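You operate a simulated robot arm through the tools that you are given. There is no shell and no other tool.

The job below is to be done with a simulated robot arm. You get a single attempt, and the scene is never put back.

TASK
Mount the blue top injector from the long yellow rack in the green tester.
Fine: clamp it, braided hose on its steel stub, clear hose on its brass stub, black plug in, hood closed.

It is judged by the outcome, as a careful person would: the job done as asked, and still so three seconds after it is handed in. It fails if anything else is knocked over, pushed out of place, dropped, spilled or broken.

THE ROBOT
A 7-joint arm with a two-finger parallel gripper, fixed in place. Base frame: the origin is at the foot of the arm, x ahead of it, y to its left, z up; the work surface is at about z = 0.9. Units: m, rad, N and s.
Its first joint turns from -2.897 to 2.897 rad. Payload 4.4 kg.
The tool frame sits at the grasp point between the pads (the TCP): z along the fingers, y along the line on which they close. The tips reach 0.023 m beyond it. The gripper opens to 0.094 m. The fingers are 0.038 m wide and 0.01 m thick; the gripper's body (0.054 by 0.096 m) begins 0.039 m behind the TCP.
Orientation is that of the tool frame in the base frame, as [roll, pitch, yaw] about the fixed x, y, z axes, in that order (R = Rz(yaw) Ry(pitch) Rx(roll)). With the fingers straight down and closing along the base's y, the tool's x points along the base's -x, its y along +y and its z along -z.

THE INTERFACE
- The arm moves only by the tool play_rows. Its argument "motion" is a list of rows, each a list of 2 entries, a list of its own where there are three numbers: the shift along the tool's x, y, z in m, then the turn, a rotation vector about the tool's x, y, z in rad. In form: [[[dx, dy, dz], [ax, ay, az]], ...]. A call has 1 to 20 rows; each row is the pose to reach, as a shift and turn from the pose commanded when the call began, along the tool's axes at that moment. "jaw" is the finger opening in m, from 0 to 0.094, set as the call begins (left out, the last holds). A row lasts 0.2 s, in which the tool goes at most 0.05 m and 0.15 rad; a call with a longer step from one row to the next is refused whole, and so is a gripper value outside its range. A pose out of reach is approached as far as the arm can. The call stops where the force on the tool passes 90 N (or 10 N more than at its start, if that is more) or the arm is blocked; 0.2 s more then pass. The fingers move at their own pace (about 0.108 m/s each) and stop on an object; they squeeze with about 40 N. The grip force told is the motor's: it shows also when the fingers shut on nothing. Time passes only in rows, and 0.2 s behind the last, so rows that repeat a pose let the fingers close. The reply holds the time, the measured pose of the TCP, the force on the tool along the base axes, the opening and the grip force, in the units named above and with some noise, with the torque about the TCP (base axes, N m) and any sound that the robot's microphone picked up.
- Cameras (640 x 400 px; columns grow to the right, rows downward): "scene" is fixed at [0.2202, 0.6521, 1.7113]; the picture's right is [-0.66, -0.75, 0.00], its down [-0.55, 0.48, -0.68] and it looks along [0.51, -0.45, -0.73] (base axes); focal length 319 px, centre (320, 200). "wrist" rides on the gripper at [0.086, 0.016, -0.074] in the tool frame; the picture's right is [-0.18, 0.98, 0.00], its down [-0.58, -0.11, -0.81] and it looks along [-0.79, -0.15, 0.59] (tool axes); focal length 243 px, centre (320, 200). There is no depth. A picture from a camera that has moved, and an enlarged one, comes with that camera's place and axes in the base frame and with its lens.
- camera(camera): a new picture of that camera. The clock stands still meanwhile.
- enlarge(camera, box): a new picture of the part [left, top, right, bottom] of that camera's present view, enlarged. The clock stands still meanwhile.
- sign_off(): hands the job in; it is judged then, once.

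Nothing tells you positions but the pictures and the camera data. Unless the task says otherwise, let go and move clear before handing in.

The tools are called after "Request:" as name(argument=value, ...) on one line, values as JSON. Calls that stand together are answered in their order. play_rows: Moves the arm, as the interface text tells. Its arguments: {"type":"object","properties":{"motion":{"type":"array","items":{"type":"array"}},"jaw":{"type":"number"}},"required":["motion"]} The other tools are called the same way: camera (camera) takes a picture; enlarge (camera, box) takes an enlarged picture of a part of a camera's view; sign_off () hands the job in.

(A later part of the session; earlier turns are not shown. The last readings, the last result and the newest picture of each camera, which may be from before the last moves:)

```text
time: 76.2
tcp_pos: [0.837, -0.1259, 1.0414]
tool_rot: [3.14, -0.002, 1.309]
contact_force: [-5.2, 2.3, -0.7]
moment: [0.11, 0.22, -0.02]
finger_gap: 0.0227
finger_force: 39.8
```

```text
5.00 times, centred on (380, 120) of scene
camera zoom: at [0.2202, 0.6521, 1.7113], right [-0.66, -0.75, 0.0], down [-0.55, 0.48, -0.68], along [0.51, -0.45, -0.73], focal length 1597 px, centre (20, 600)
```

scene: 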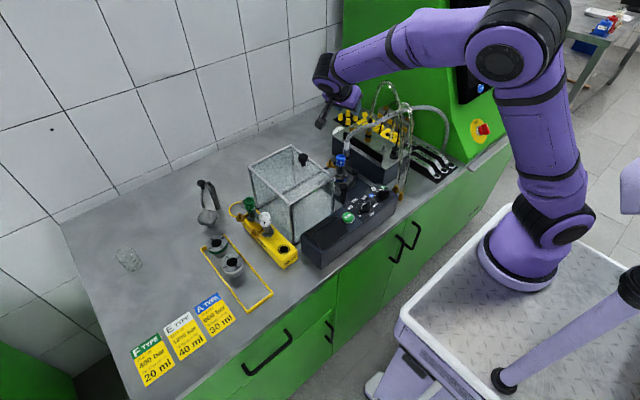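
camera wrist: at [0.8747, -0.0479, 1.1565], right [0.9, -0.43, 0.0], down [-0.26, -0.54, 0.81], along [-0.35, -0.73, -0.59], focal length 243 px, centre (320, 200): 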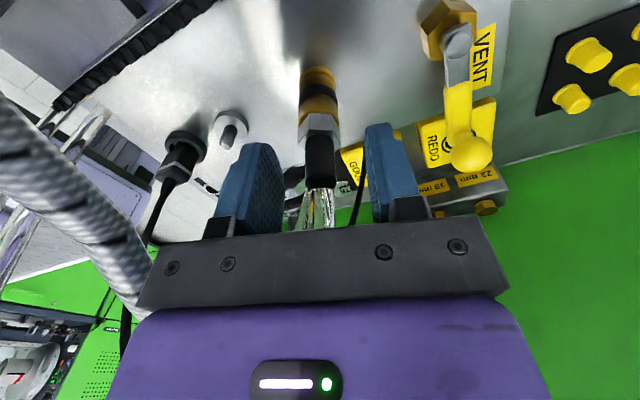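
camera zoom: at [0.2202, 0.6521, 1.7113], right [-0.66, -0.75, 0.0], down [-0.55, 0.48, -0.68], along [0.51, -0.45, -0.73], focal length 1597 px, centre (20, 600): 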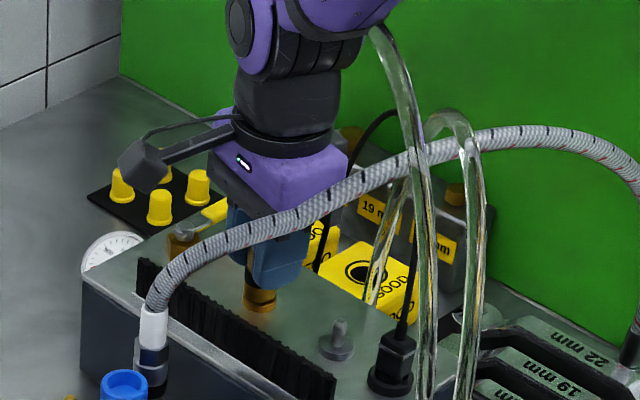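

The hex and body are gripped firmly (0.0227, 40 N). I'll lift the brass connector straight up.

Request:
play_rows(motion=[[[0, 0, -0.015], [0, 0, 0]], [[0, 0, -0.04], [0, 0, 0]], [[0, 0, -0.08], [0, 0, 0]], [[0, 0, -0.12], [0, 0, 0]]])

Request:
camera(camera="wrist")

Request:
enlarge(camera="scene", box=[320, 60, 440, 180])

```text
time: 77.2
tcp_pos: [0.8358, -0.1249, 1.162]
tool_rot: [-3.141, -0.001, 1.311]
contact_force: [0.2, 0.2, -1.4]
moment: [-0.02, 0.02, -0.02]
finger_gap: 0.0228
finger_force: 40.4
```

```text
taken
camera wrist: at [0.8735, -0.0477, 1.2372], right [0.9, -0.43, 0.0], down [-0.25, -0.53, 0.81], along [-0.35, -0.73, -0.59], focal length 243 px, centre (320, 200)
```

wrist: 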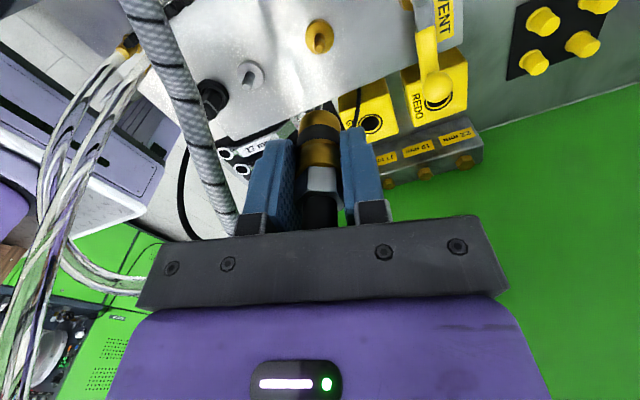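

```text
3.33 times, centred on (380, 120) of scene
camera zoom: at [0.2202, 0.6521, 1.7113], right [-0.66, -0.75, 0.0], down [-0.55, 0.48, -0.68], along [0.51, -0.45, -0.73], focal length 1065 px, centre (120, 467)
```

zoom: 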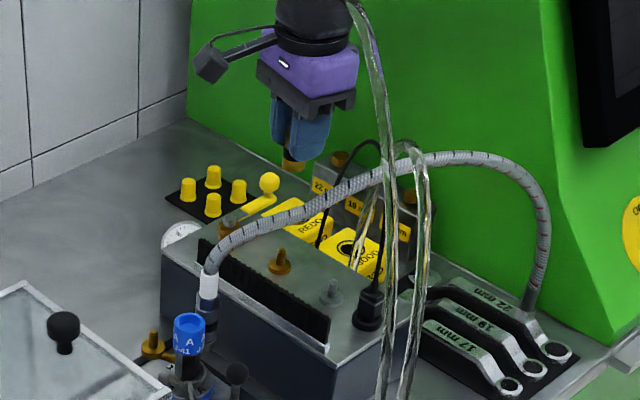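

Request:
enlarge(camera="wrist", box=[280, 10, 360, 90])

Request:
enlarge(camera="scene", box=[325, 140, 385, 180])

```text
5.00 times, centred on (320, 50) of wrist
camera zoom: at [0.8735, -0.0477, 1.2372], right [0.9, -0.43, 0.0], down [-0.25, -0.53, 0.81], along [-0.35, -0.73, -0.59], focal length 1213 px, centre (320, 950)
```

zoom: 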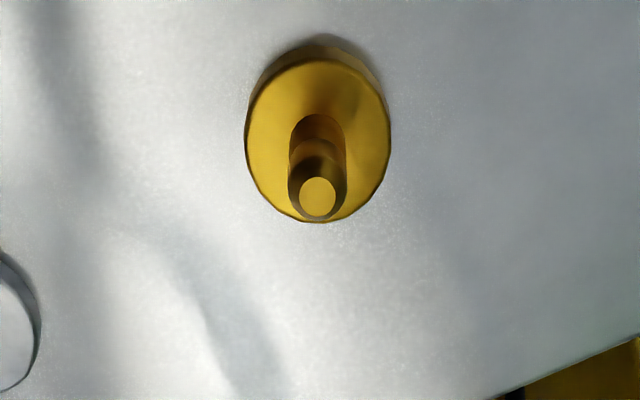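

```text
10.00 times, centred on (355, 160) of scene
camera zoom: at [0.2202, 0.6521, 1.7113], right [-0.66, -0.75, 0.0], down [-0.55, 0.48, -0.68], along [0.51, -0.45, -0.73], focal length 3194 px, centre (-30, 600)
```

zoom: 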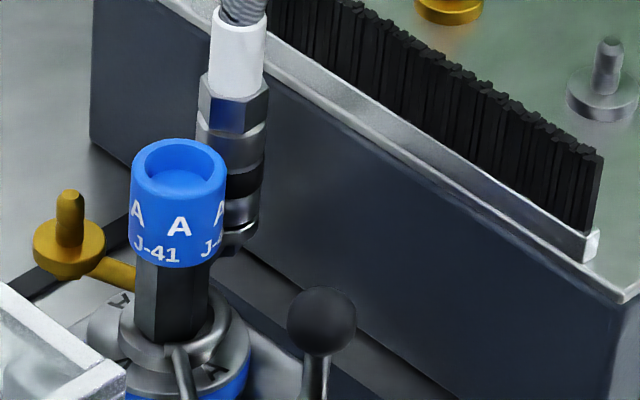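

Lifted clean. The parking stub's image position (tip at wrist pixel about 319.6, 49.4) gives me an alignment reference. Now I'll turn to a yaw where the fingers close tangentially and move over the injector's brass stub.

Request:
play_rows(motion=[[[0.0122, -0.0031, 0], [0, 0, -0.143]], [[0.0244, -0.0061, 0], [0, 0, -0.286]], [[0.0366, -0.0092, 0], [0, 0, -0.429]], [[0.0487, -0.0122, 0], [0, 0, -0.572]], [[0.0609, -0.0153, 0], [0, 0, -0.715]], [[0.0731, -0.0183, 0], [0, 0, -0.858]], [[0.0853, -0.0214, 0], [0, 0, -1.001]], [[0.0975, -0.0244, 0], [0, 0, -1.144]], [[0.1097, -0.0275, 0], [0, 0, -1.287]], [[0.1219, -0.0305, 0], [0, 0, -1.43]], [[0.134, -0.0336, 0], [0, 0, -1.573]], [[0.1462, -0.0366, 0], [0, 0, -1.716]], [[0.1584, -0.0397, 0.005], [0, 0, -1.859]], [[0.1706, -0.0427, 0.01], [0, 0, -2.002]], [[0.1828, -0.0458, 0.0195], [0, 0, -2.145]], [[0.1828, -0.0458, 0.0195], [0, 0, -2.145]]])

Request:
camera(camera="wrist")

Request:
enlarge(camera="wrist", box=[280, 10, 360, 90])

Request:
camera(camera="scene")

```text
time: 80.7
tcp_pos: [0.8392, 0.0632, 1.1434]
tool_rot: [-3.141, 0.003, -2.827]
contact_force: [0.3, 0.3, -2.6]
moment: [0.0, 0.01, -0.03]
finger_gap: 0.0228
finger_force: 40.0
```

```text
taken
camera wrist: at [0.7522, 0.0501, 1.218], right [-0.13, 0.99, 0.0], down [0.59, 0.08, 0.81], along [0.8, 0.11, -0.59], focal length 243 px, centre (320, 200)
```

wrist: 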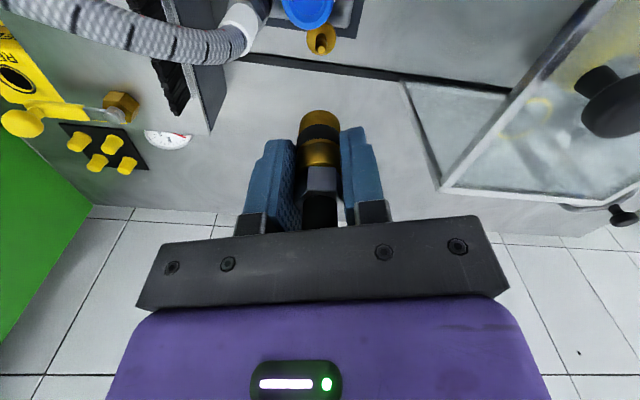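

```text
5.00 times, centred on (320, 50) of wrist
camera zoom: at [0.7522, 0.0501, 1.218], right [-0.13, 0.99, 0.0], down [0.59, 0.08, 0.81], along [0.8, 0.11, -0.59], focal length 1213 px, centre (320, 950)
```

zoom: 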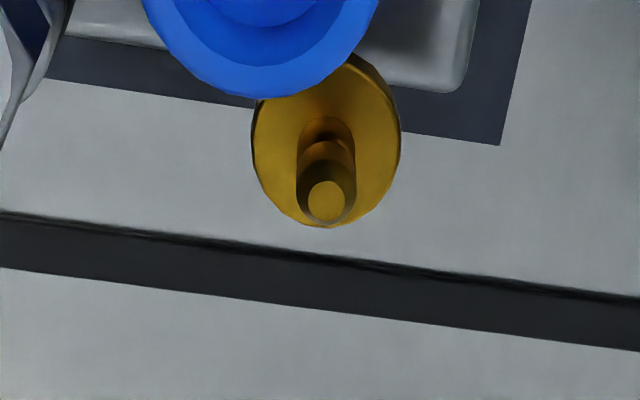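

```text
taken
```

scene: 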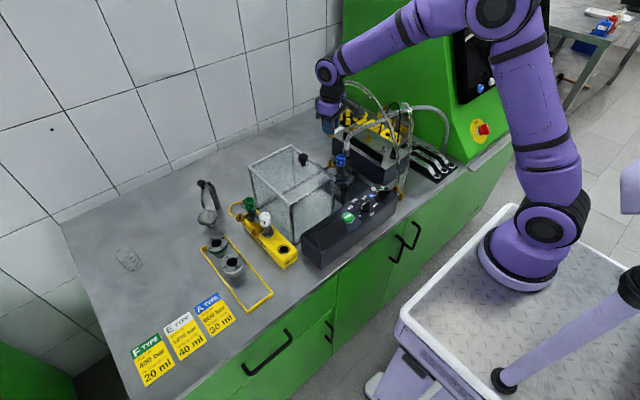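

The stub appears almost exactly at the reference; I need only about 1.3 mm of lateral correction. Lowering toward it.

Request:
play_rows(motion=[[[0, 0.0013, 0.03], [0, 0, 0]], [[0, 0.0013, 0.06], [0, 0, 0]], [[0, 0.0013, 0.085], [0, 0, 0]], [[0, 0.0013, 0.085], [0, 0, 0]]])

Request:
enlarge(camera="wrist", box=[240, 0, 400, 200])

Request:
enlarge(camera="scene", box=[325, 140, 355, 170])

```text
time: 81.7
tcp_pos: [0.8389, 0.0626, 1.0572]
tool_rot: [-3.141, 0.0, -2.827]
contact_force: [0.0, -0.2, -1.1]
moment: [-0.01, 0.03, -0.04]
finger_gap: 0.0231
finger_force: 39.7
```

```text
2.00 times, centred on (320, 100) of wrist
camera zoom: at [0.752, 0.0511, 1.1318], right [-0.13, 0.99, 0.0], down [0.59, 0.08, 0.81], along [0.8, 0.1, -0.59], focal length 485 px, centre (320, 400)
```

zoom: 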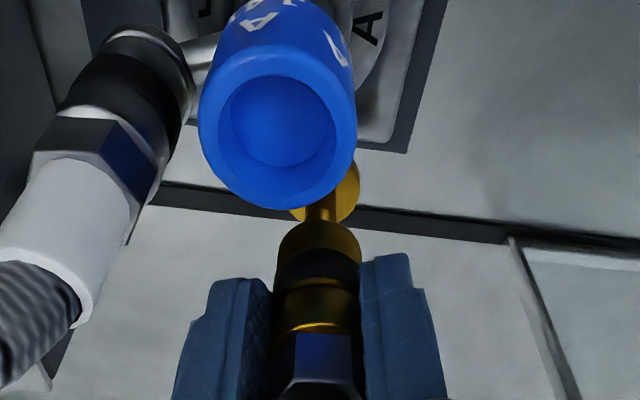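

```text
13.33 times, centred on (340, 155) of scene
camera zoom: at [0.2202, 0.6521, 1.7113], right [-0.66, -0.75, 0.0], down [-0.55, 0.48, -0.68], along [0.51, -0.45, -0.73], focal length 4259 px, centre (53, 800)
```

zoom: 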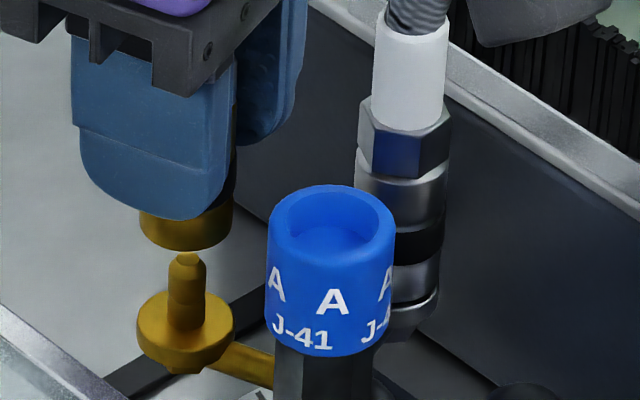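

Request:
play_rows(motion=[[[0, 0, 0.008], [0, 0, 0]], [[0, 0, 0.016], [0, 0, 0]], [[0, 0, 0.018], [0, 0, 0]]])

Request:
enlarge(camera="scene", box=[325, 140, 355, 170])

```text
time: 82.5
tcp_pos: [0.839, 0.0638, 1.04]
tool_rot: [-3.141, -0.001, -2.827]
contact_force: [0.2, 0.1, -0.9]
moment: [0.0, 0.01, -0.01]
finger_gap: 0.0228
finger_force: 39.9
```

```text
13.33 times, centred on (340, 155) of scene
camera zoom: at [0.2202, 0.6521, 1.7113], right [-0.66, -0.75, 0.0], down [-0.55, 0.48, -0.68], along [0.51, -0.45, -0.73], focal length 4259 px, centre (53, 800)
```

zoom: 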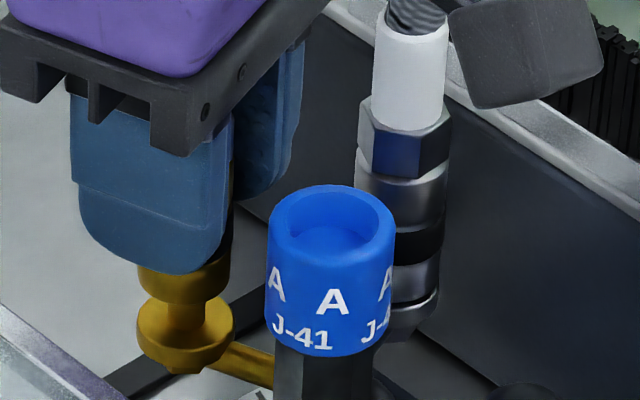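

Request:
play_rows(motion=[[[0, 0, 0.006], [0, 0, 0]], [[0, 0, 0.012], [0, 0, 0]], [[0, 0, 0.012], [0, 0, 0]]])

Request:
play_rows(motion=[[[0, 0, 0.004], [0, 0, 0]], [[0, 0, 0.008], [0, 0, 0]], [[0, 0, 0.008], [0, 0, 0]]])

Request:
enlarge(camera="scene", box=[325, 140, 355, 170])

```text
time: 83.2
tcp_pos: [0.8381, 0.0645, 1.0286]
tool_rot: [-3.141, 0.002, -2.827]
contact_force: [-0.4, 0.1, 4.7]
moment: [-0.01, -0.03, 0.0]
finger_gap: 0.023
finger_force: 39.7
```

```text
time: 84.0
tcp_pos: [0.8386, 0.064, 1.0213]
tool_rot: [-3.141, 0.002, -2.829]
contact_force: [5.8, -1.2, 27.9]
moment: [-0.04, -0.12, -0.08]
finger_gap: 0.0229
finger_force: 39.8
```

```text
13.33 times, centred on (340, 155) of scene
camera zoom: at [0.2202, 0.6521, 1.7113], right [-0.66, -0.75, 0.0], down [-0.55, 0.48, -0.68], along [0.51, -0.45, -0.73], focal length 4259 px, centre (53, 800)
```

zoom: 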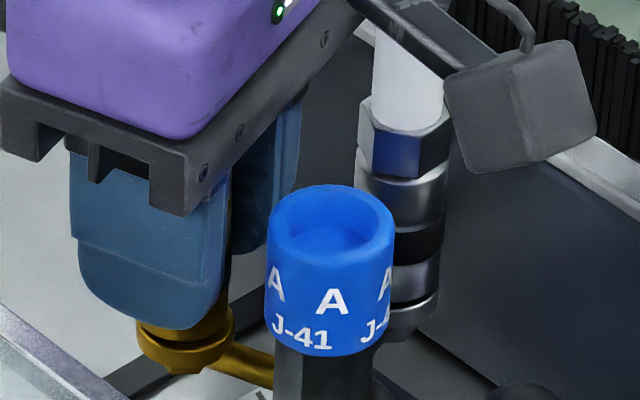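

Request:
enlarge(camera="scene", box=[328, 155, 342, 169])

Request:
enlarge(camera="scene", box=[341, 148, 355, 162])

Request:
enlarge(camera="wrist", box=[220, 0, 400, 200])

```text
16.00 times, centred on (335, 162) of scene
camera zoom: at [0.2202, 0.6521, 1.7113], right [-0.66, -0.75, 0.0], down [-0.55, 0.48, -0.68], along [0.51, -0.45, -0.73], focal length 5111 px, centre (80, 808)
```

zoom: 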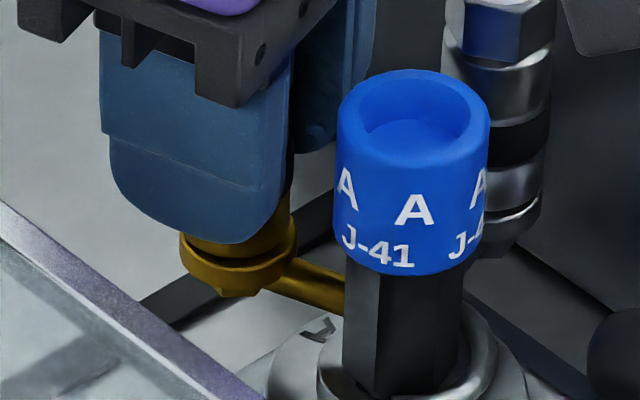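

```text
16.00 times, centred on (348, 155) of scene
camera zoom: at [0.2202, 0.6521, 1.7113], right [-0.66, -0.75, 0.0], down [-0.55, 0.48, -0.68], along [0.51, -0.45, -0.73], focal length 5111 px, centre (-128, 920)
```

zoom: 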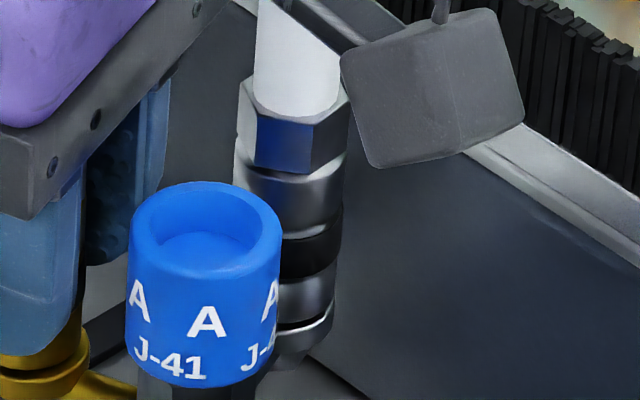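

```text
2.00 times, centred on (310, 100) of wrist
camera zoom: at [0.7519, 0.0512, 1.0959], right [-0.13, 0.99, 0.0], down [0.58, 0.07, 0.81], along [0.8, 0.1, -0.59], focal length 485 px, centre (340, 400)
```

zoom: 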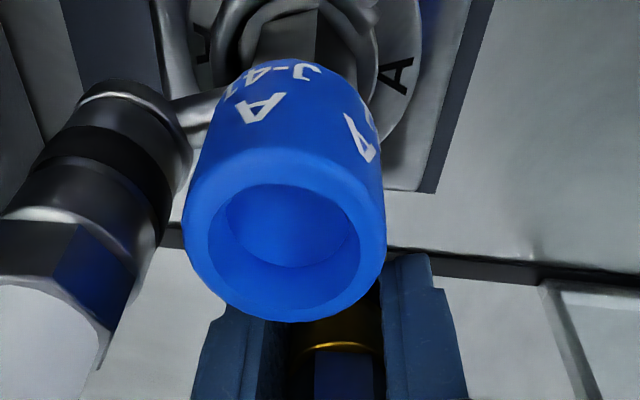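

Both connectors rest against their stub discs. I'll relieve the load, open and rise vertically.

Request:
play_rows(motion=[[[0, 0, -0.004], [0, 0, 0]], [[0, 0, -0.004], [0, 0, 0]]])

Request:
play_rows(motion=[[[0, 0, 0], [0, 0, 0]], [[0, 0, 0], [0, 0, 0]]], jaw=0.04)

Request:
play_rows(motion=[[[0, 0, -0.015], [0, 0, 0]], [[0, 0, -0.04], [0, 0, 0]], [[0, 0, -0.08], [0, 0, 0]], [[0, 0, -0.12], [0, 0, 0]], [[0, 0, -0.16], [0, 0, 0]]])

Request:
camera(camera="wrist")

Request:
enlarge(camera="scene", box=[310, 80, 430, 200])

```text
time: 84.7
tcp_pos: [0.8371, 0.0633, 1.0222]
tool_rot: [3.138, -0.001, -2.829]
contact_force: [-2.9, -0.6, -5.2]
moment: [-0.06, 0.18, -0.03]
finger_gap: 0.0225
finger_force: 39.9
```

```text
time: 85.2
tcp_pos: [0.8382, 0.0641, 1.0237]
tool_rot: [-3.141, 0.0, -2.827]
contact_force: [0.0, -0.6, 0.1]
moment: [0.01, 0.02, 0.01]
finger_gap: 0.0398
finger_force: 0.2
```

```text
time: 86.5
tcp_pos: [0.8389, 0.0636, 1.1825]
tool_rot: [3.139, -0.002, -2.827]
contact_force: [0.2, 0.1, -0.5]
moment: [-0.04, -0.01, 0.03]
finger_gap: 0.0401
finger_force: 0.0
```

```text
taken
camera wrist: at [0.7525, 0.0523, 1.2574], right [-0.13, 0.99, 0.0], down [0.59, 0.07, 0.81], along [0.8, 0.1, -0.59], focal length 243 px, centre (320, 200)
```

wrist: 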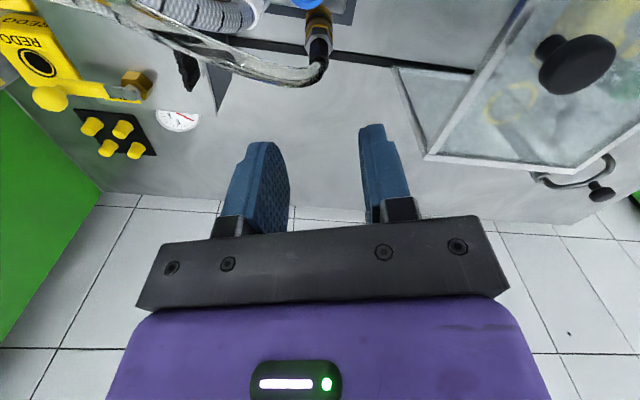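

```text
3.33 times, centred on (370, 140) of scene
camera zoom: at [0.2202, 0.6521, 1.7113], right [-0.66, -0.75, 0.0], down [-0.55, 0.48, -0.68], along [0.51, -0.45, -0.73], focal length 1065 px, centre (153, 400)
```

zoom: 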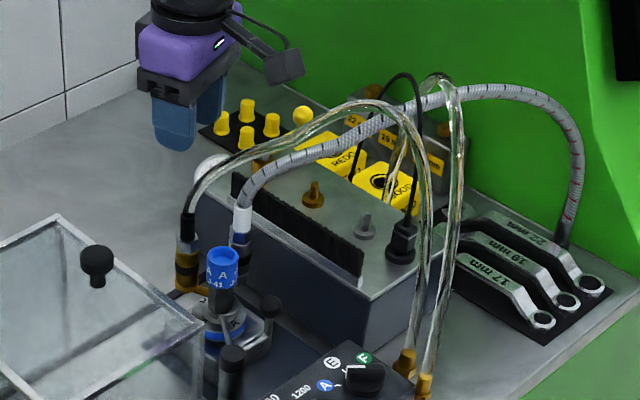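

Both hoses are on and drape toward the block. Next is the black plug: I'll go high and around to look down on it.

Request:
play_rows(motion=[[[0, 0, -0.04], [0, 0, 0.145]], [[0, 0, -0.08], [0, 0, 0.29]], [[0.0182, -0.014, -0.1], [0, 0, 0.435]], [[0.0365, -0.0281, -0.1], [0, 0, 0.58]], [[0.0547, -0.0422, -0.1], [0, 0, 0.725]], [[0.0729, -0.0562, -0.1], [0, 0, 0.87]], [[0.0912, -0.0702, -0.1], [0, 0, 1.015]], [[0.1094, -0.0843, -0.1], [0, 0, 1.16]], [[0.1276, -0.0984, -0.1], [0, 0, 1.305]], [[0.1458, -0.1124, -0.1], [0, 0, 1.45]], [[0.1641, -0.1264, -0.09], [0, 0, 1.595]], [[0.1823, -0.1405, -0.07], [0, 0, 1.74]], [[0.1823, -0.1405, -0.06], [0, 0, 1.886]]], jaw=0.06)

Request:
camera(camera="wrist")

Request:
enlarge(camera="wrist", box=[240, 0, 400, 140])

Request:
enlarge(camera="scene", box=[350, 110, 410, 170])

```text
time: 89.2
tcp_pos: [0.7087, -0.1268, 1.243]
tool_rot: [-3.141, -0.001, 1.568]
contact_force: [0.7, 0.3, -0.1]
moment: [-0.01, -0.04, -0.01]
finger_gap: 0.06
finger_force: 0.2
```

```text
taken
camera wrist: at [0.7254, -0.0413, 1.3183], right [0.98, -0.19, 0.0], down [-0.11, -0.58, 0.81], along [-0.15, -0.79, -0.59], focal length 243 px, centre (320, 200)
```

wrist: 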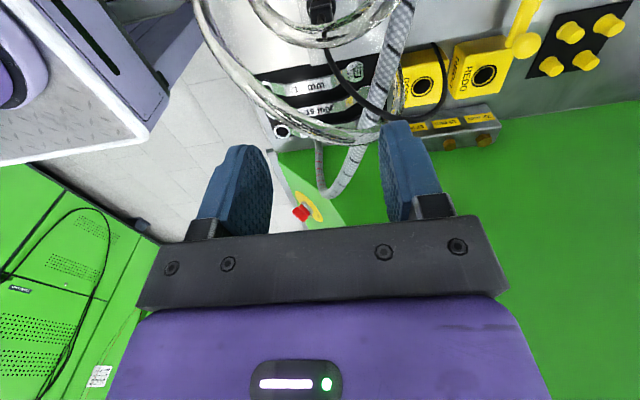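

```text
2.86 times, centred on (320, 70) of wrist
camera zoom: at [0.7254, -0.0413, 1.3183], right [0.98, -0.19, 0.0], down [-0.11, -0.58, 0.81], along [-0.15, -0.79, -0.59], focal length 693 px, centre (320, 571)
```

zoom: 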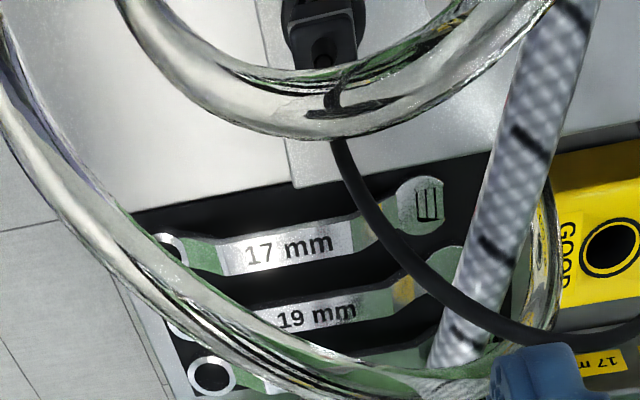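

```text
6.67 times, centred on (380, 140) of scene
camera zoom: at [0.2202, 0.6521, 1.7113], right [-0.66, -0.75, 0.0], down [-0.55, 0.48, -0.68], along [0.51, -0.45, -0.73], focal length 2130 px, centre (-80, 600)
```

zoom: 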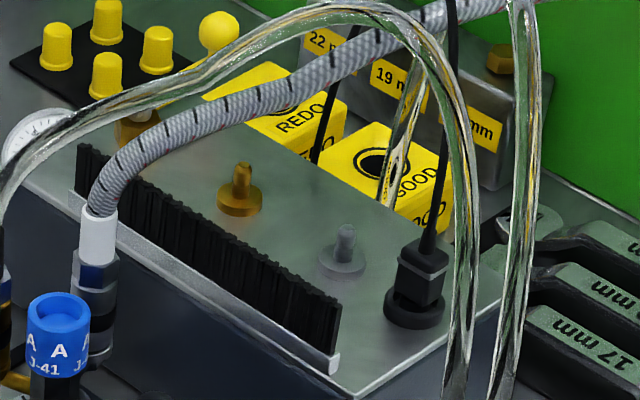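

Request:
play_rows(motion=[[[0, 0, 0.04], [0, 0, 0]], [[0, 0, 0.08], [0, 0, 0]], [[0, 0, 0.11], [0, 0, 0]], [[0, 0, 0.11], [0, 0, 0]]])

Request:
camera(camera="wrist")

Request:
enlarge(camera="wrist", box=[240, 0, 400, 160])

Request:
enlarge(camera="scene", box=[350, 110, 410, 170])

```text
time: 90.2
tcp_pos: [0.7081, -0.1255, 1.133]
tool_rot: [-3.141, -0.002, 1.57]
contact_force: [0.0, -0.1, 0.0]
moment: [-0.03, -0.03, 0.02]
finger_gap: 0.0602
finger_force: 0.1
```

```text
taken
camera wrist: at [0.7252, -0.0407, 1.2076], right [0.98, -0.19, 0.0], down [-0.11, -0.58, 0.81], along [-0.15, -0.79, -0.59], focal length 243 px, centre (320, 200)
```

wrist: 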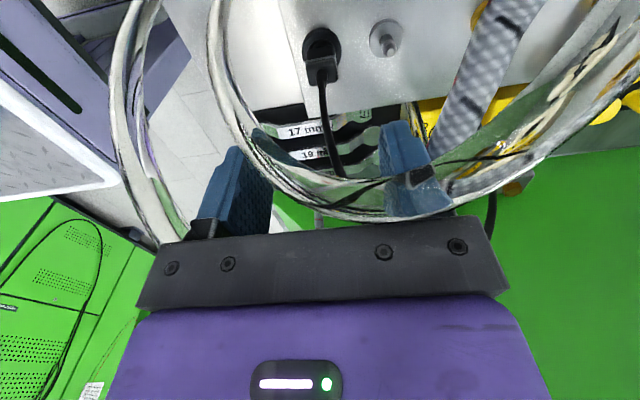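

```text
2.50 times, centred on (320, 80) of wrist
camera zoom: at [0.7252, -0.0407, 1.2076], right [0.98, -0.19, 0.0], down [-0.11, -0.58, 0.81], along [-0.15, -0.79, -0.59], focal length 606 px, centre (320, 500)
```

zoom: 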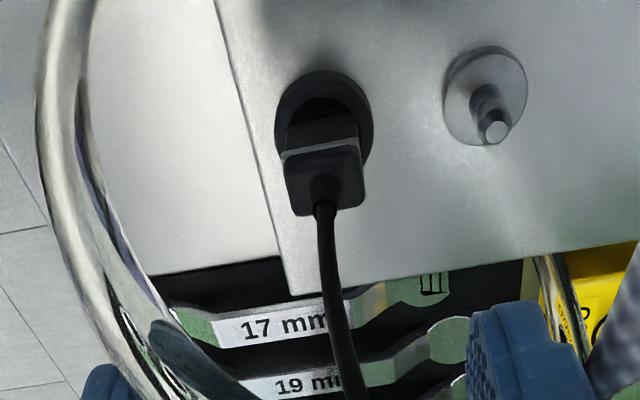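

```text
6.67 times, centred on (380, 140) of scene
camera zoom: at [0.2202, 0.6521, 1.7113], right [-0.66, -0.75, 0.0], down [-0.55, 0.48, -0.68], along [0.51, -0.45, -0.73], focal length 2130 px, centre (-80, 600)
```

zoom: 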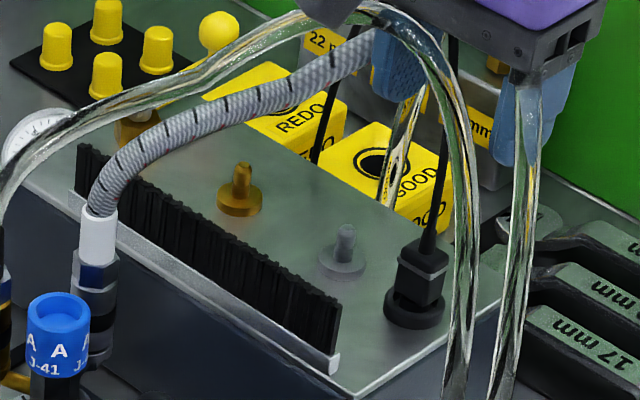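

The plug is a box about 21 mm wide, aligned with the base axes, at about (0.711, -0.122). I'll descend over it with the fingers on its ±x faces.

Request:
play_rows(motion=[[[0.0035, 0.0015, 0.03], [0, 0, 0]], [[0.0035, 0.0015, 0.06], [0, 0, 0]], [[0.0035, 0.0015, 0.085], [0, 0, 0]], [[0.0035, 0.0015, 0.1], [0, 0, 0]], [[0.0035, 0.0015, 0.1], [0, 0, 0]]], jaw=0.044)

Request:
enlarge(camera="wrist", box=[240, 40, 400, 220])

Request:
enlarge(camera="scene", box=[360, 120, 410, 170])

```text
time: 91.5
tcp_pos: [0.7092, -0.123, 1.0333]
tool_rot: [-3.141, -0.001, 1.569]
contact_force: [0.1, -0.1, 0.2]
moment: [-0.01, -0.01, -0.02]
finger_gap: 0.0438
finger_force: 0.1
```

```text
2.22 times, centred on (320, 130) of wrist
camera zoom: at [0.7271, -0.0372, 1.108], right [0.98, -0.18, 0.0], down [-0.11, -0.58, 0.81], along [-0.15, -0.79, -0.59], focal length 539 px, centre (320, 356)
```

zoom: 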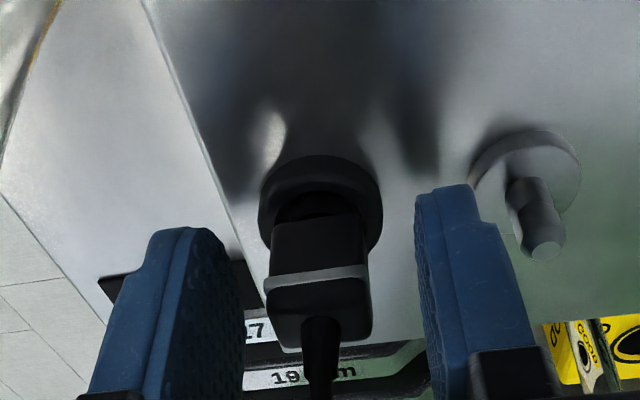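

```text
8.00 times, centred on (385, 145) of scene
camera zoom: at [0.2202, 0.6521, 1.7113], right [-0.66, -0.75, 0.0], down [-0.55, 0.48, -0.68], along [0.51, -0.45, -0.73], focal length 2556 px, centre (-200, 640)
```

zoom: 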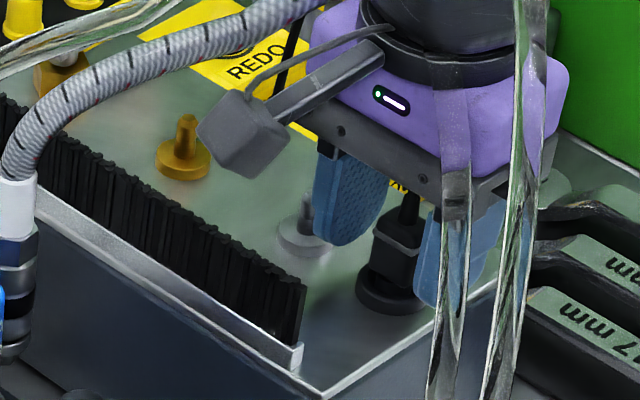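

Request:
play_rows(motion=[[[0, 0, 0], [0, 0, 0]], [[0, 0, 0], [0, 0, 0]], [[0, 0, 0], [0, 0, 0]]], jaw=0.008)

Request:
enlarge(camera="wrist", box=[240, 40, 400, 220])

```text
time: 92.2
tcp_pos: [0.7097, -0.1231, 1.0331]
tool_rot: [-3.14, -0.003, 1.57]
contact_force: [-0.7, -0.2, -2.1]
moment: [0.02, 0.01, 0.02]
finger_gap: 0.021
finger_force: 40.3
```

```text
2.22 times, centred on (320, 130) of wrist
camera zoom: at [0.7271, -0.0372, 1.1081], right [0.98, -0.19, 0.0], down [-0.11, -0.58, 0.81], along [-0.15, -0.79, -0.59], focal length 539 px, centre (320, 356)
```

zoom: 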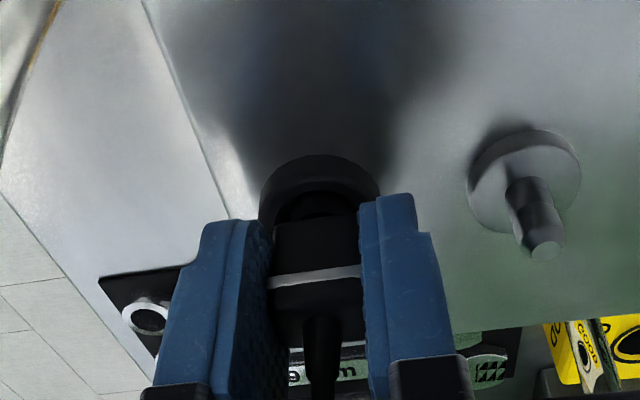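

Request:
play_rows(motion=[[[0, 0, -0.012], [0, 0, 0]], [[0, 0, -0.04], [0, 0, 0]], [[0, 0, -0.08], [0, 0, 0]], [[0, 0, -0.12], [0, 0, 0]], [[0, 0, -0.12], [0, 0, 0]]])

Request:
camera(camera="wrist")

Request:
enlarge(camera="wrist", box=[270, 0, 370, 100])

Request:
enlarge(camera="scene", box=[360, 100, 420, 170])

```text
time: 93.5
tcp_pos: [0.7093, -0.1221, 1.153]
tool_rot: [3.141, 0.0, 1.57]
contact_force: [-0.1, -0.6, -0.4]
moment: [0.0, 0.02, -0.04]
finger_gap: 0.0208
finger_force: 39.8
```

```text
taken
camera wrist: at [0.7259, -0.0377, 1.2289], right [0.98, -0.18, 0.0], down [-0.11, -0.58, 0.81], along [-0.15, -0.79, -0.59], focal length 243 px, centre (320, 200)
```

wrist: 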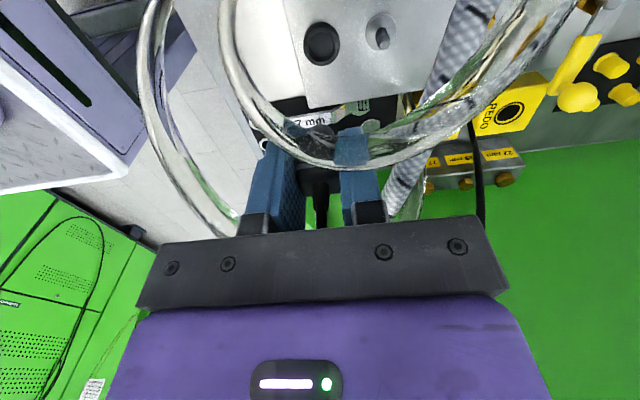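

```text
4.00 times, centred on (320, 50) of wrist
camera zoom: at [0.7259, -0.0377, 1.2289], right [0.98, -0.18, 0.0], down [-0.11, -0.58, 0.81], along [-0.15, -0.79, -0.59], focal length 970 px, centre (320, 800)
```

zoom: 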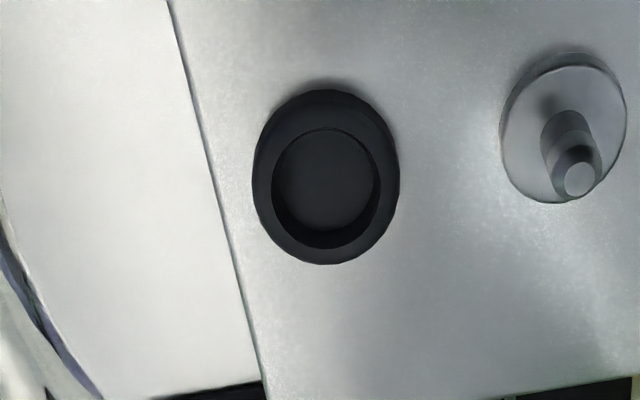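

```text
5.71 times, centred on (390, 135) of scene
camera zoom: at [0.2202, 0.6521, 1.7113], right [-0.66, -0.75, 0.0], down [-0.55, 0.48, -0.68], along [0.51, -0.45, -0.73], focal length 1825 px, centre (-80, 571)
```

zoom: 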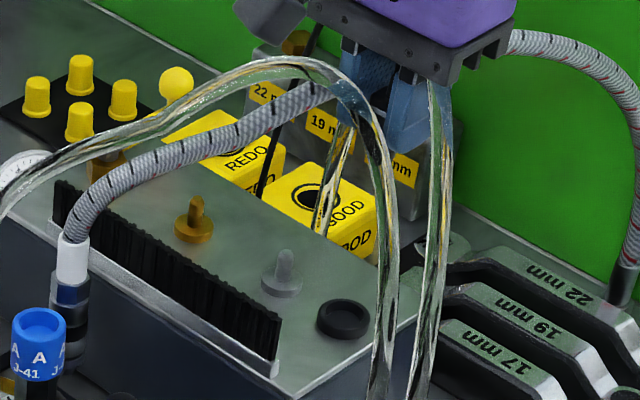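

The plug is out. Its parking socket's image position gives the alignment reference for the cap recess. Now I'll move over the blue cap.

Request:
play_rows(motion=[[[0.035, 0.018, -0.01], [0, 0, 0]], [[0.07, 0.0356, -0.02], [0, 0, 0]], [[0.105, 0.0534, -0.029], [0, 0, 0]], [[0.14, 0.0712, -0.029], [0, 0, 0]], [[0.1754, 0.089, -0.029], [0, 0, 0]], [[0.1754, 0.089, -0.029], [0, 0, 0]]])

Request:
camera(camera="wrist")

Request:
enlarge(camera="wrist", box=[270, 0, 370, 100])

Request:
enlarge(camera="scene", box=[310, 110, 380, 180])

```text
time: 94.8
tcp_pos: [0.7997, 0.0542, 1.1814]
tool_rot: [3.14, -0.003, 1.569]
contact_force: [-1.0, -0.5, -0.9]
moment: [-0.01, 0.02, 0.03]
finger_gap: 0.0211
finger_force: 40.0
```

```text
taken
camera wrist: at [0.8163, 0.139, 1.2571], right [0.98, -0.19, 0.0], down [-0.11, -0.58, 0.81], along [-0.15, -0.79, -0.59], focal length 243 px, centre (320, 200)
```

wrist: 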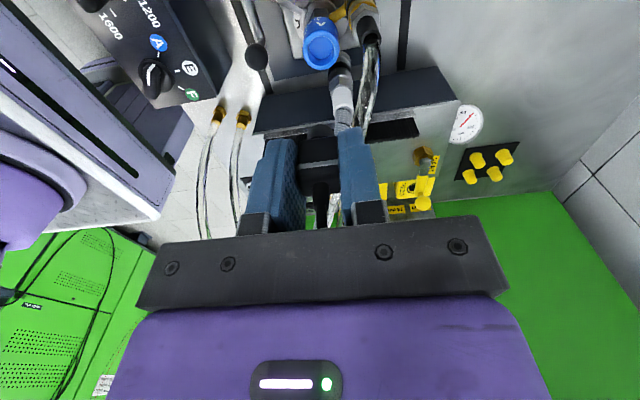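

```text
4.00 times, centred on (320, 50) of wrist
camera zoom: at [0.8163, 0.139, 1.2571], right [0.98, -0.19, 0.0], down [-0.11, -0.58, 0.81], along [-0.15, -0.79, -0.59], focal length 970 px, centre (320, 800)
```

zoom: 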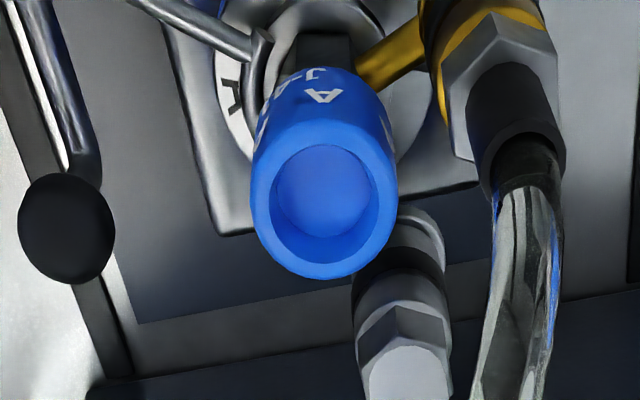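

```text
5.71 times, centred on (345, 145) of scene
camera zoom: at [0.2202, 0.6521, 1.7113], right [-0.66, -0.75, 0.0], down [-0.55, 0.48, -0.68], along [0.51, -0.45, -0.73], focal length 1825 px, centre (177, 514)
```

zoom: 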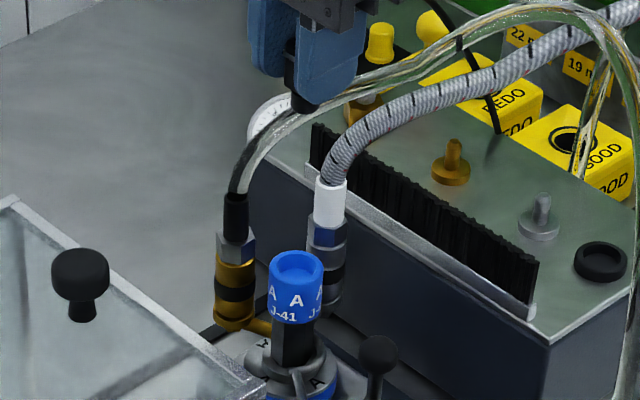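

Request:
play_rows(motion=[[[-0.0027, -0.0003, 0.0], [0, 0, 0]], [[-0.0027, -0.0003, 0.04], [0, 0, 0]], [[-0.0027, -0.0003, 0.075], [0, 0, 0]], [[-0.0027, -0.0003, 0.09], [0, 0, 0]], [[-0.0027, -0.0003, 0.09], [0, 0, 0]]])

Request:
enlarge(camera="wrist", box=[240, 0, 400, 160])

Request:
enlarge(camera="scene", box=[327, 135, 357, 165])

```text
time: 96.0
tcp_pos: [0.7994, 0.0493, 1.0916]
tool_rot: [3.142, -0.001, 1.57]
contact_force: [-0.3, 0.4, -0.4]
moment: [-0.02, 0.0, -0.01]
finger_gap: 0.021
finger_force: 39.6
```

```text
2.50 times, centred on (320, 80) of wrist
camera zoom: at [0.8161, 0.1346, 1.167], right [0.98, -0.19, 0.0], down [-0.11, -0.58, 0.81], along [-0.15, -0.79, -0.59], focal length 606 px, centre (320, 500)
```

zoom: 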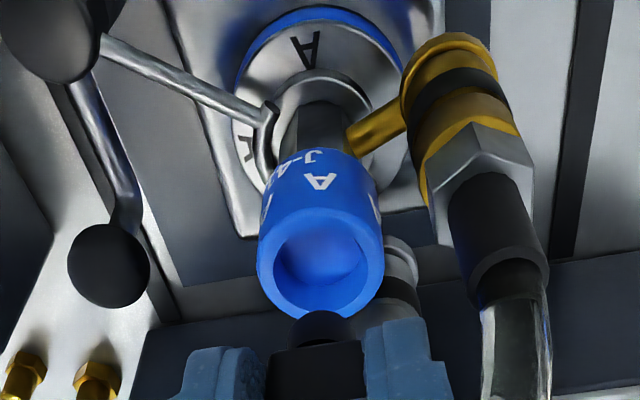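

```text
13.33 times, centred on (342, 150) of scene
camera zoom: at [0.2202, 0.6521, 1.7113], right [-0.66, -0.75, 0.0], down [-0.55, 0.48, -0.68], along [0.51, -0.45, -0.73], focal length 4259 px, centre (27, 867)
```

zoom: 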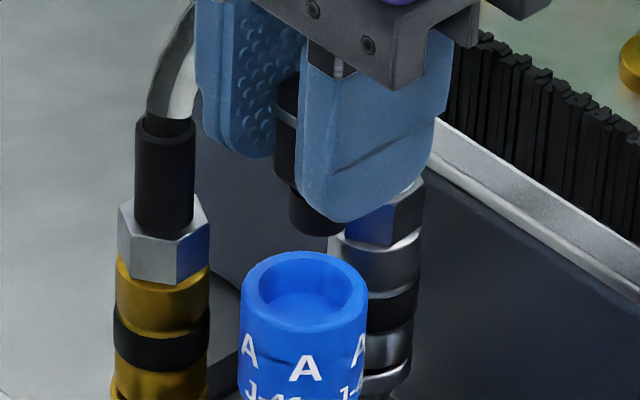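

Request:
enlarge(camera="scene", box=[333, 142, 353, 162])

Request:
enlarge(camera="wrist", box=[280, 60, 360, 150])

```text
16.00 times, centred on (343, 152) of scene
camera zoom: at [0.2202, 0.6521, 1.7113], right [-0.66, -0.75, 0.0], down [-0.55, 0.48, -0.68], along [0.51, -0.45, -0.73], focal length 5111 px, centre (-48, 968)
```

zoom: 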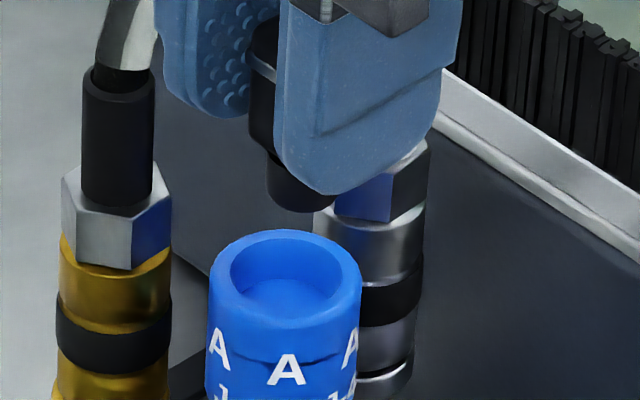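

```text
4.44 times, centred on (320, 105) of wrist
camera zoom: at [0.8161, 0.1346, 1.167], right [0.98, -0.19, 0.0], down [-0.11, -0.58, 0.81], along [-0.15, -0.79, -0.59], focal length 1078 px, centre (320, 622)
```

zoom: 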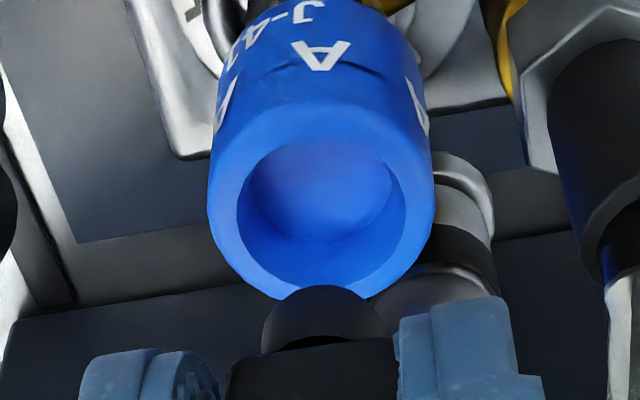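

Request:
play_rows(motion=[[[0.0037, 0, 0.0], [0, 0, 0]], [[0.0037, 0, 0.012], [0, 0, 0]], [[0.0037, 0, 0.012], [0, 0, 0]]])

Request:
enlarge(camera="scene", box=[333, 142, 353, 162])

Request:
enlarge(camera="wrist", box=[280, 60, 360, 150])

```text
time: 96.8
tcp_pos: [0.7987, 0.0538, 1.08]
tool_rot: [3.141, -0.001, 1.569]
contact_force: [0.1, 0.1, -0.3]
moment: [0.0, 0.01, -0.01]
finger_gap: 0.0209
finger_force: 39.9
```

```text
16.00 times, centred on (343, 152) of scene
camera zoom: at [0.2202, 0.6521, 1.7113], right [-0.66, -0.75, 0.0], down [-0.55, 0.48, -0.68], along [0.51, -0.45, -0.73], focal length 5111 px, centre (-48, 968)
```

zoom: 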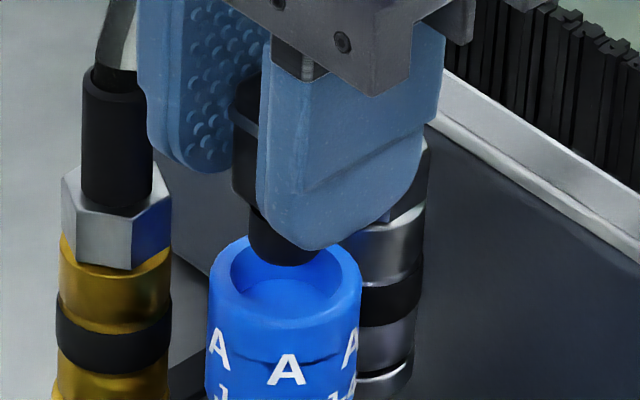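

```text
4.44 times, centred on (320, 105) of wrist
camera zoom: at [0.8161, 0.1388, 1.1552], right [0.98, -0.19, 0.0], down [-0.11, -0.58, 0.81], along [-0.15, -0.79, -0.59], focal length 1078 px, centre (320, 622)
```

zoom: 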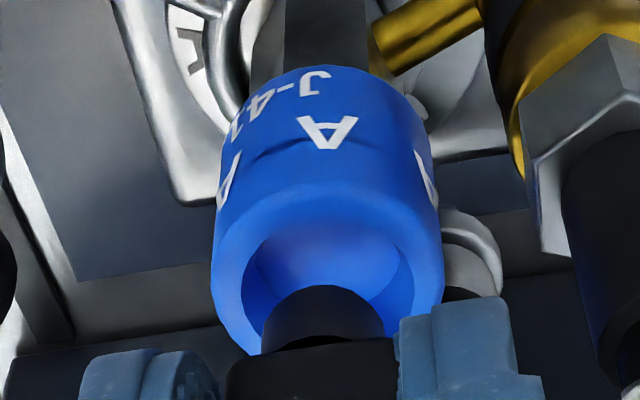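

Request:
play_rows(motion=[[[0, 0.0005, 0.006], [0, 0, 0]], [[0, 0.0005, 0.012], [0, 0, 0]], [[0, 0.0005, 0.016], [0, 0, 0]], [[0, 0.0005, 0.016], [0, 0, 0]]])

Request:
enlarge(camera="scene", box=[333, 142, 353, 162])

Request:
enlarge(camera="wrist", box=[280, 60, 360, 150])

```text
time: 97.8
tcp_pos: [0.8001, 0.0538, 1.0647]
tool_rot: [-3.141, 0.001, 1.568]
contact_force: [-1.1, 0.0, 1.4]
moment: [0.0, 0.01, 0.03]
finger_gap: 0.021
finger_force: 40.0
```

```text
16.00 times, centred on (343, 152) of scene
camera zoom: at [0.2202, 0.6521, 1.7113], right [-0.66, -0.75, 0.0], down [-0.55, 0.48, -0.68], along [0.51, -0.45, -0.73], focal length 5111 px, centre (-48, 968)
```

zoom: 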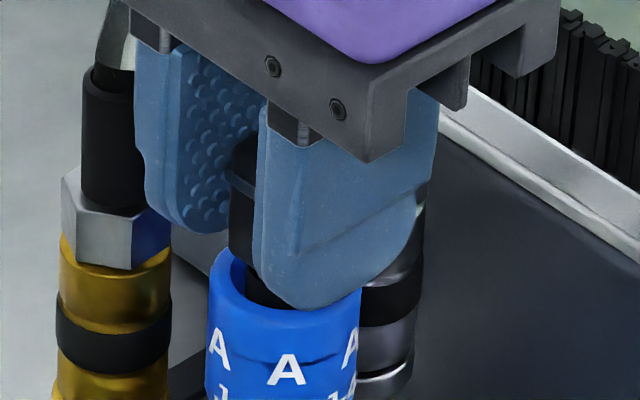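

```text
4.44 times, centred on (320, 105) of wrist
camera zoom: at [0.8162, 0.1387, 1.1395], right [0.98, -0.18, 0.0], down [-0.11, -0.58, 0.81], along [-0.15, -0.79, -0.59], focal length 1078 px, centre (320, 622)
```

zoom: 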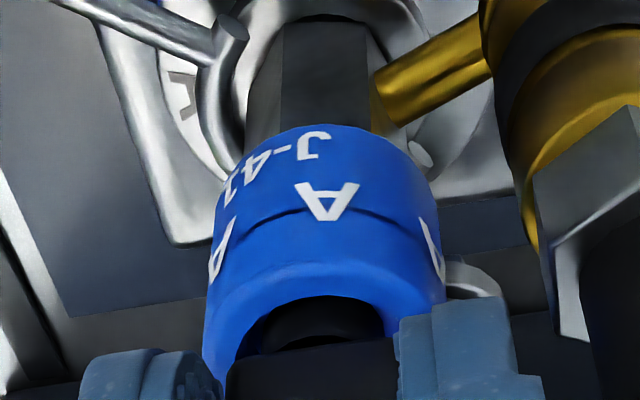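

Request:
play_rows(motion=[[[0, 0, 0.003], [0, 0, 0]], [[0, 0, 0.005], [0, 0, 0]], [[0, 0, 0.005], [0, 0, 0]]])

Request:
play_rows(motion=[[[0, 0, 0.002], [0, 0, 0]], [[0, 0, 0.003], [0, 0, 0]], [[0, 0, 0.003], [0, 0, 0]]])

Request:
enlarge(camera="scene", box=[333, 142, 353, 162])

```text
time: 98.7
tcp_pos: [0.7989, 0.0532, 1.062]
tool_rot: [3.138, -0.001, 1.57]
contact_force: [-2.9, -3.2, 31.2]
moment: [-0.18, 0.07, -0.01]
finger_gap: 0.0207
finger_force: 40.1
```

```text
time: 99.5
tcp_pos: [0.8001, 0.053, 1.0578]
tool_rot: [3.139, -0.002, 1.569]
contact_force: [3.9, 0.3, 32.1]
moment: [-0.11, -0.13, 0.01]
finger_gap: 0.0209
finger_force: 39.6
```

```text
16.00 times, centred on (343, 152) of scene
camera zoom: at [0.2202, 0.6521, 1.7113], right [-0.66, -0.75, 0.0], down [-0.55, 0.48, -0.68], along [0.51, -0.45, -0.73], focal length 5111 px, centre (-48, 968)
```

zoom: 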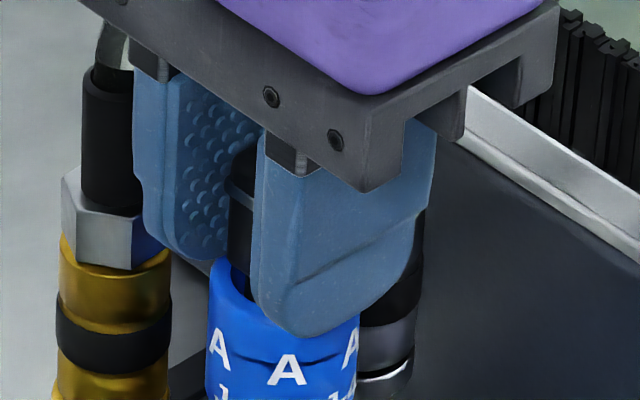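

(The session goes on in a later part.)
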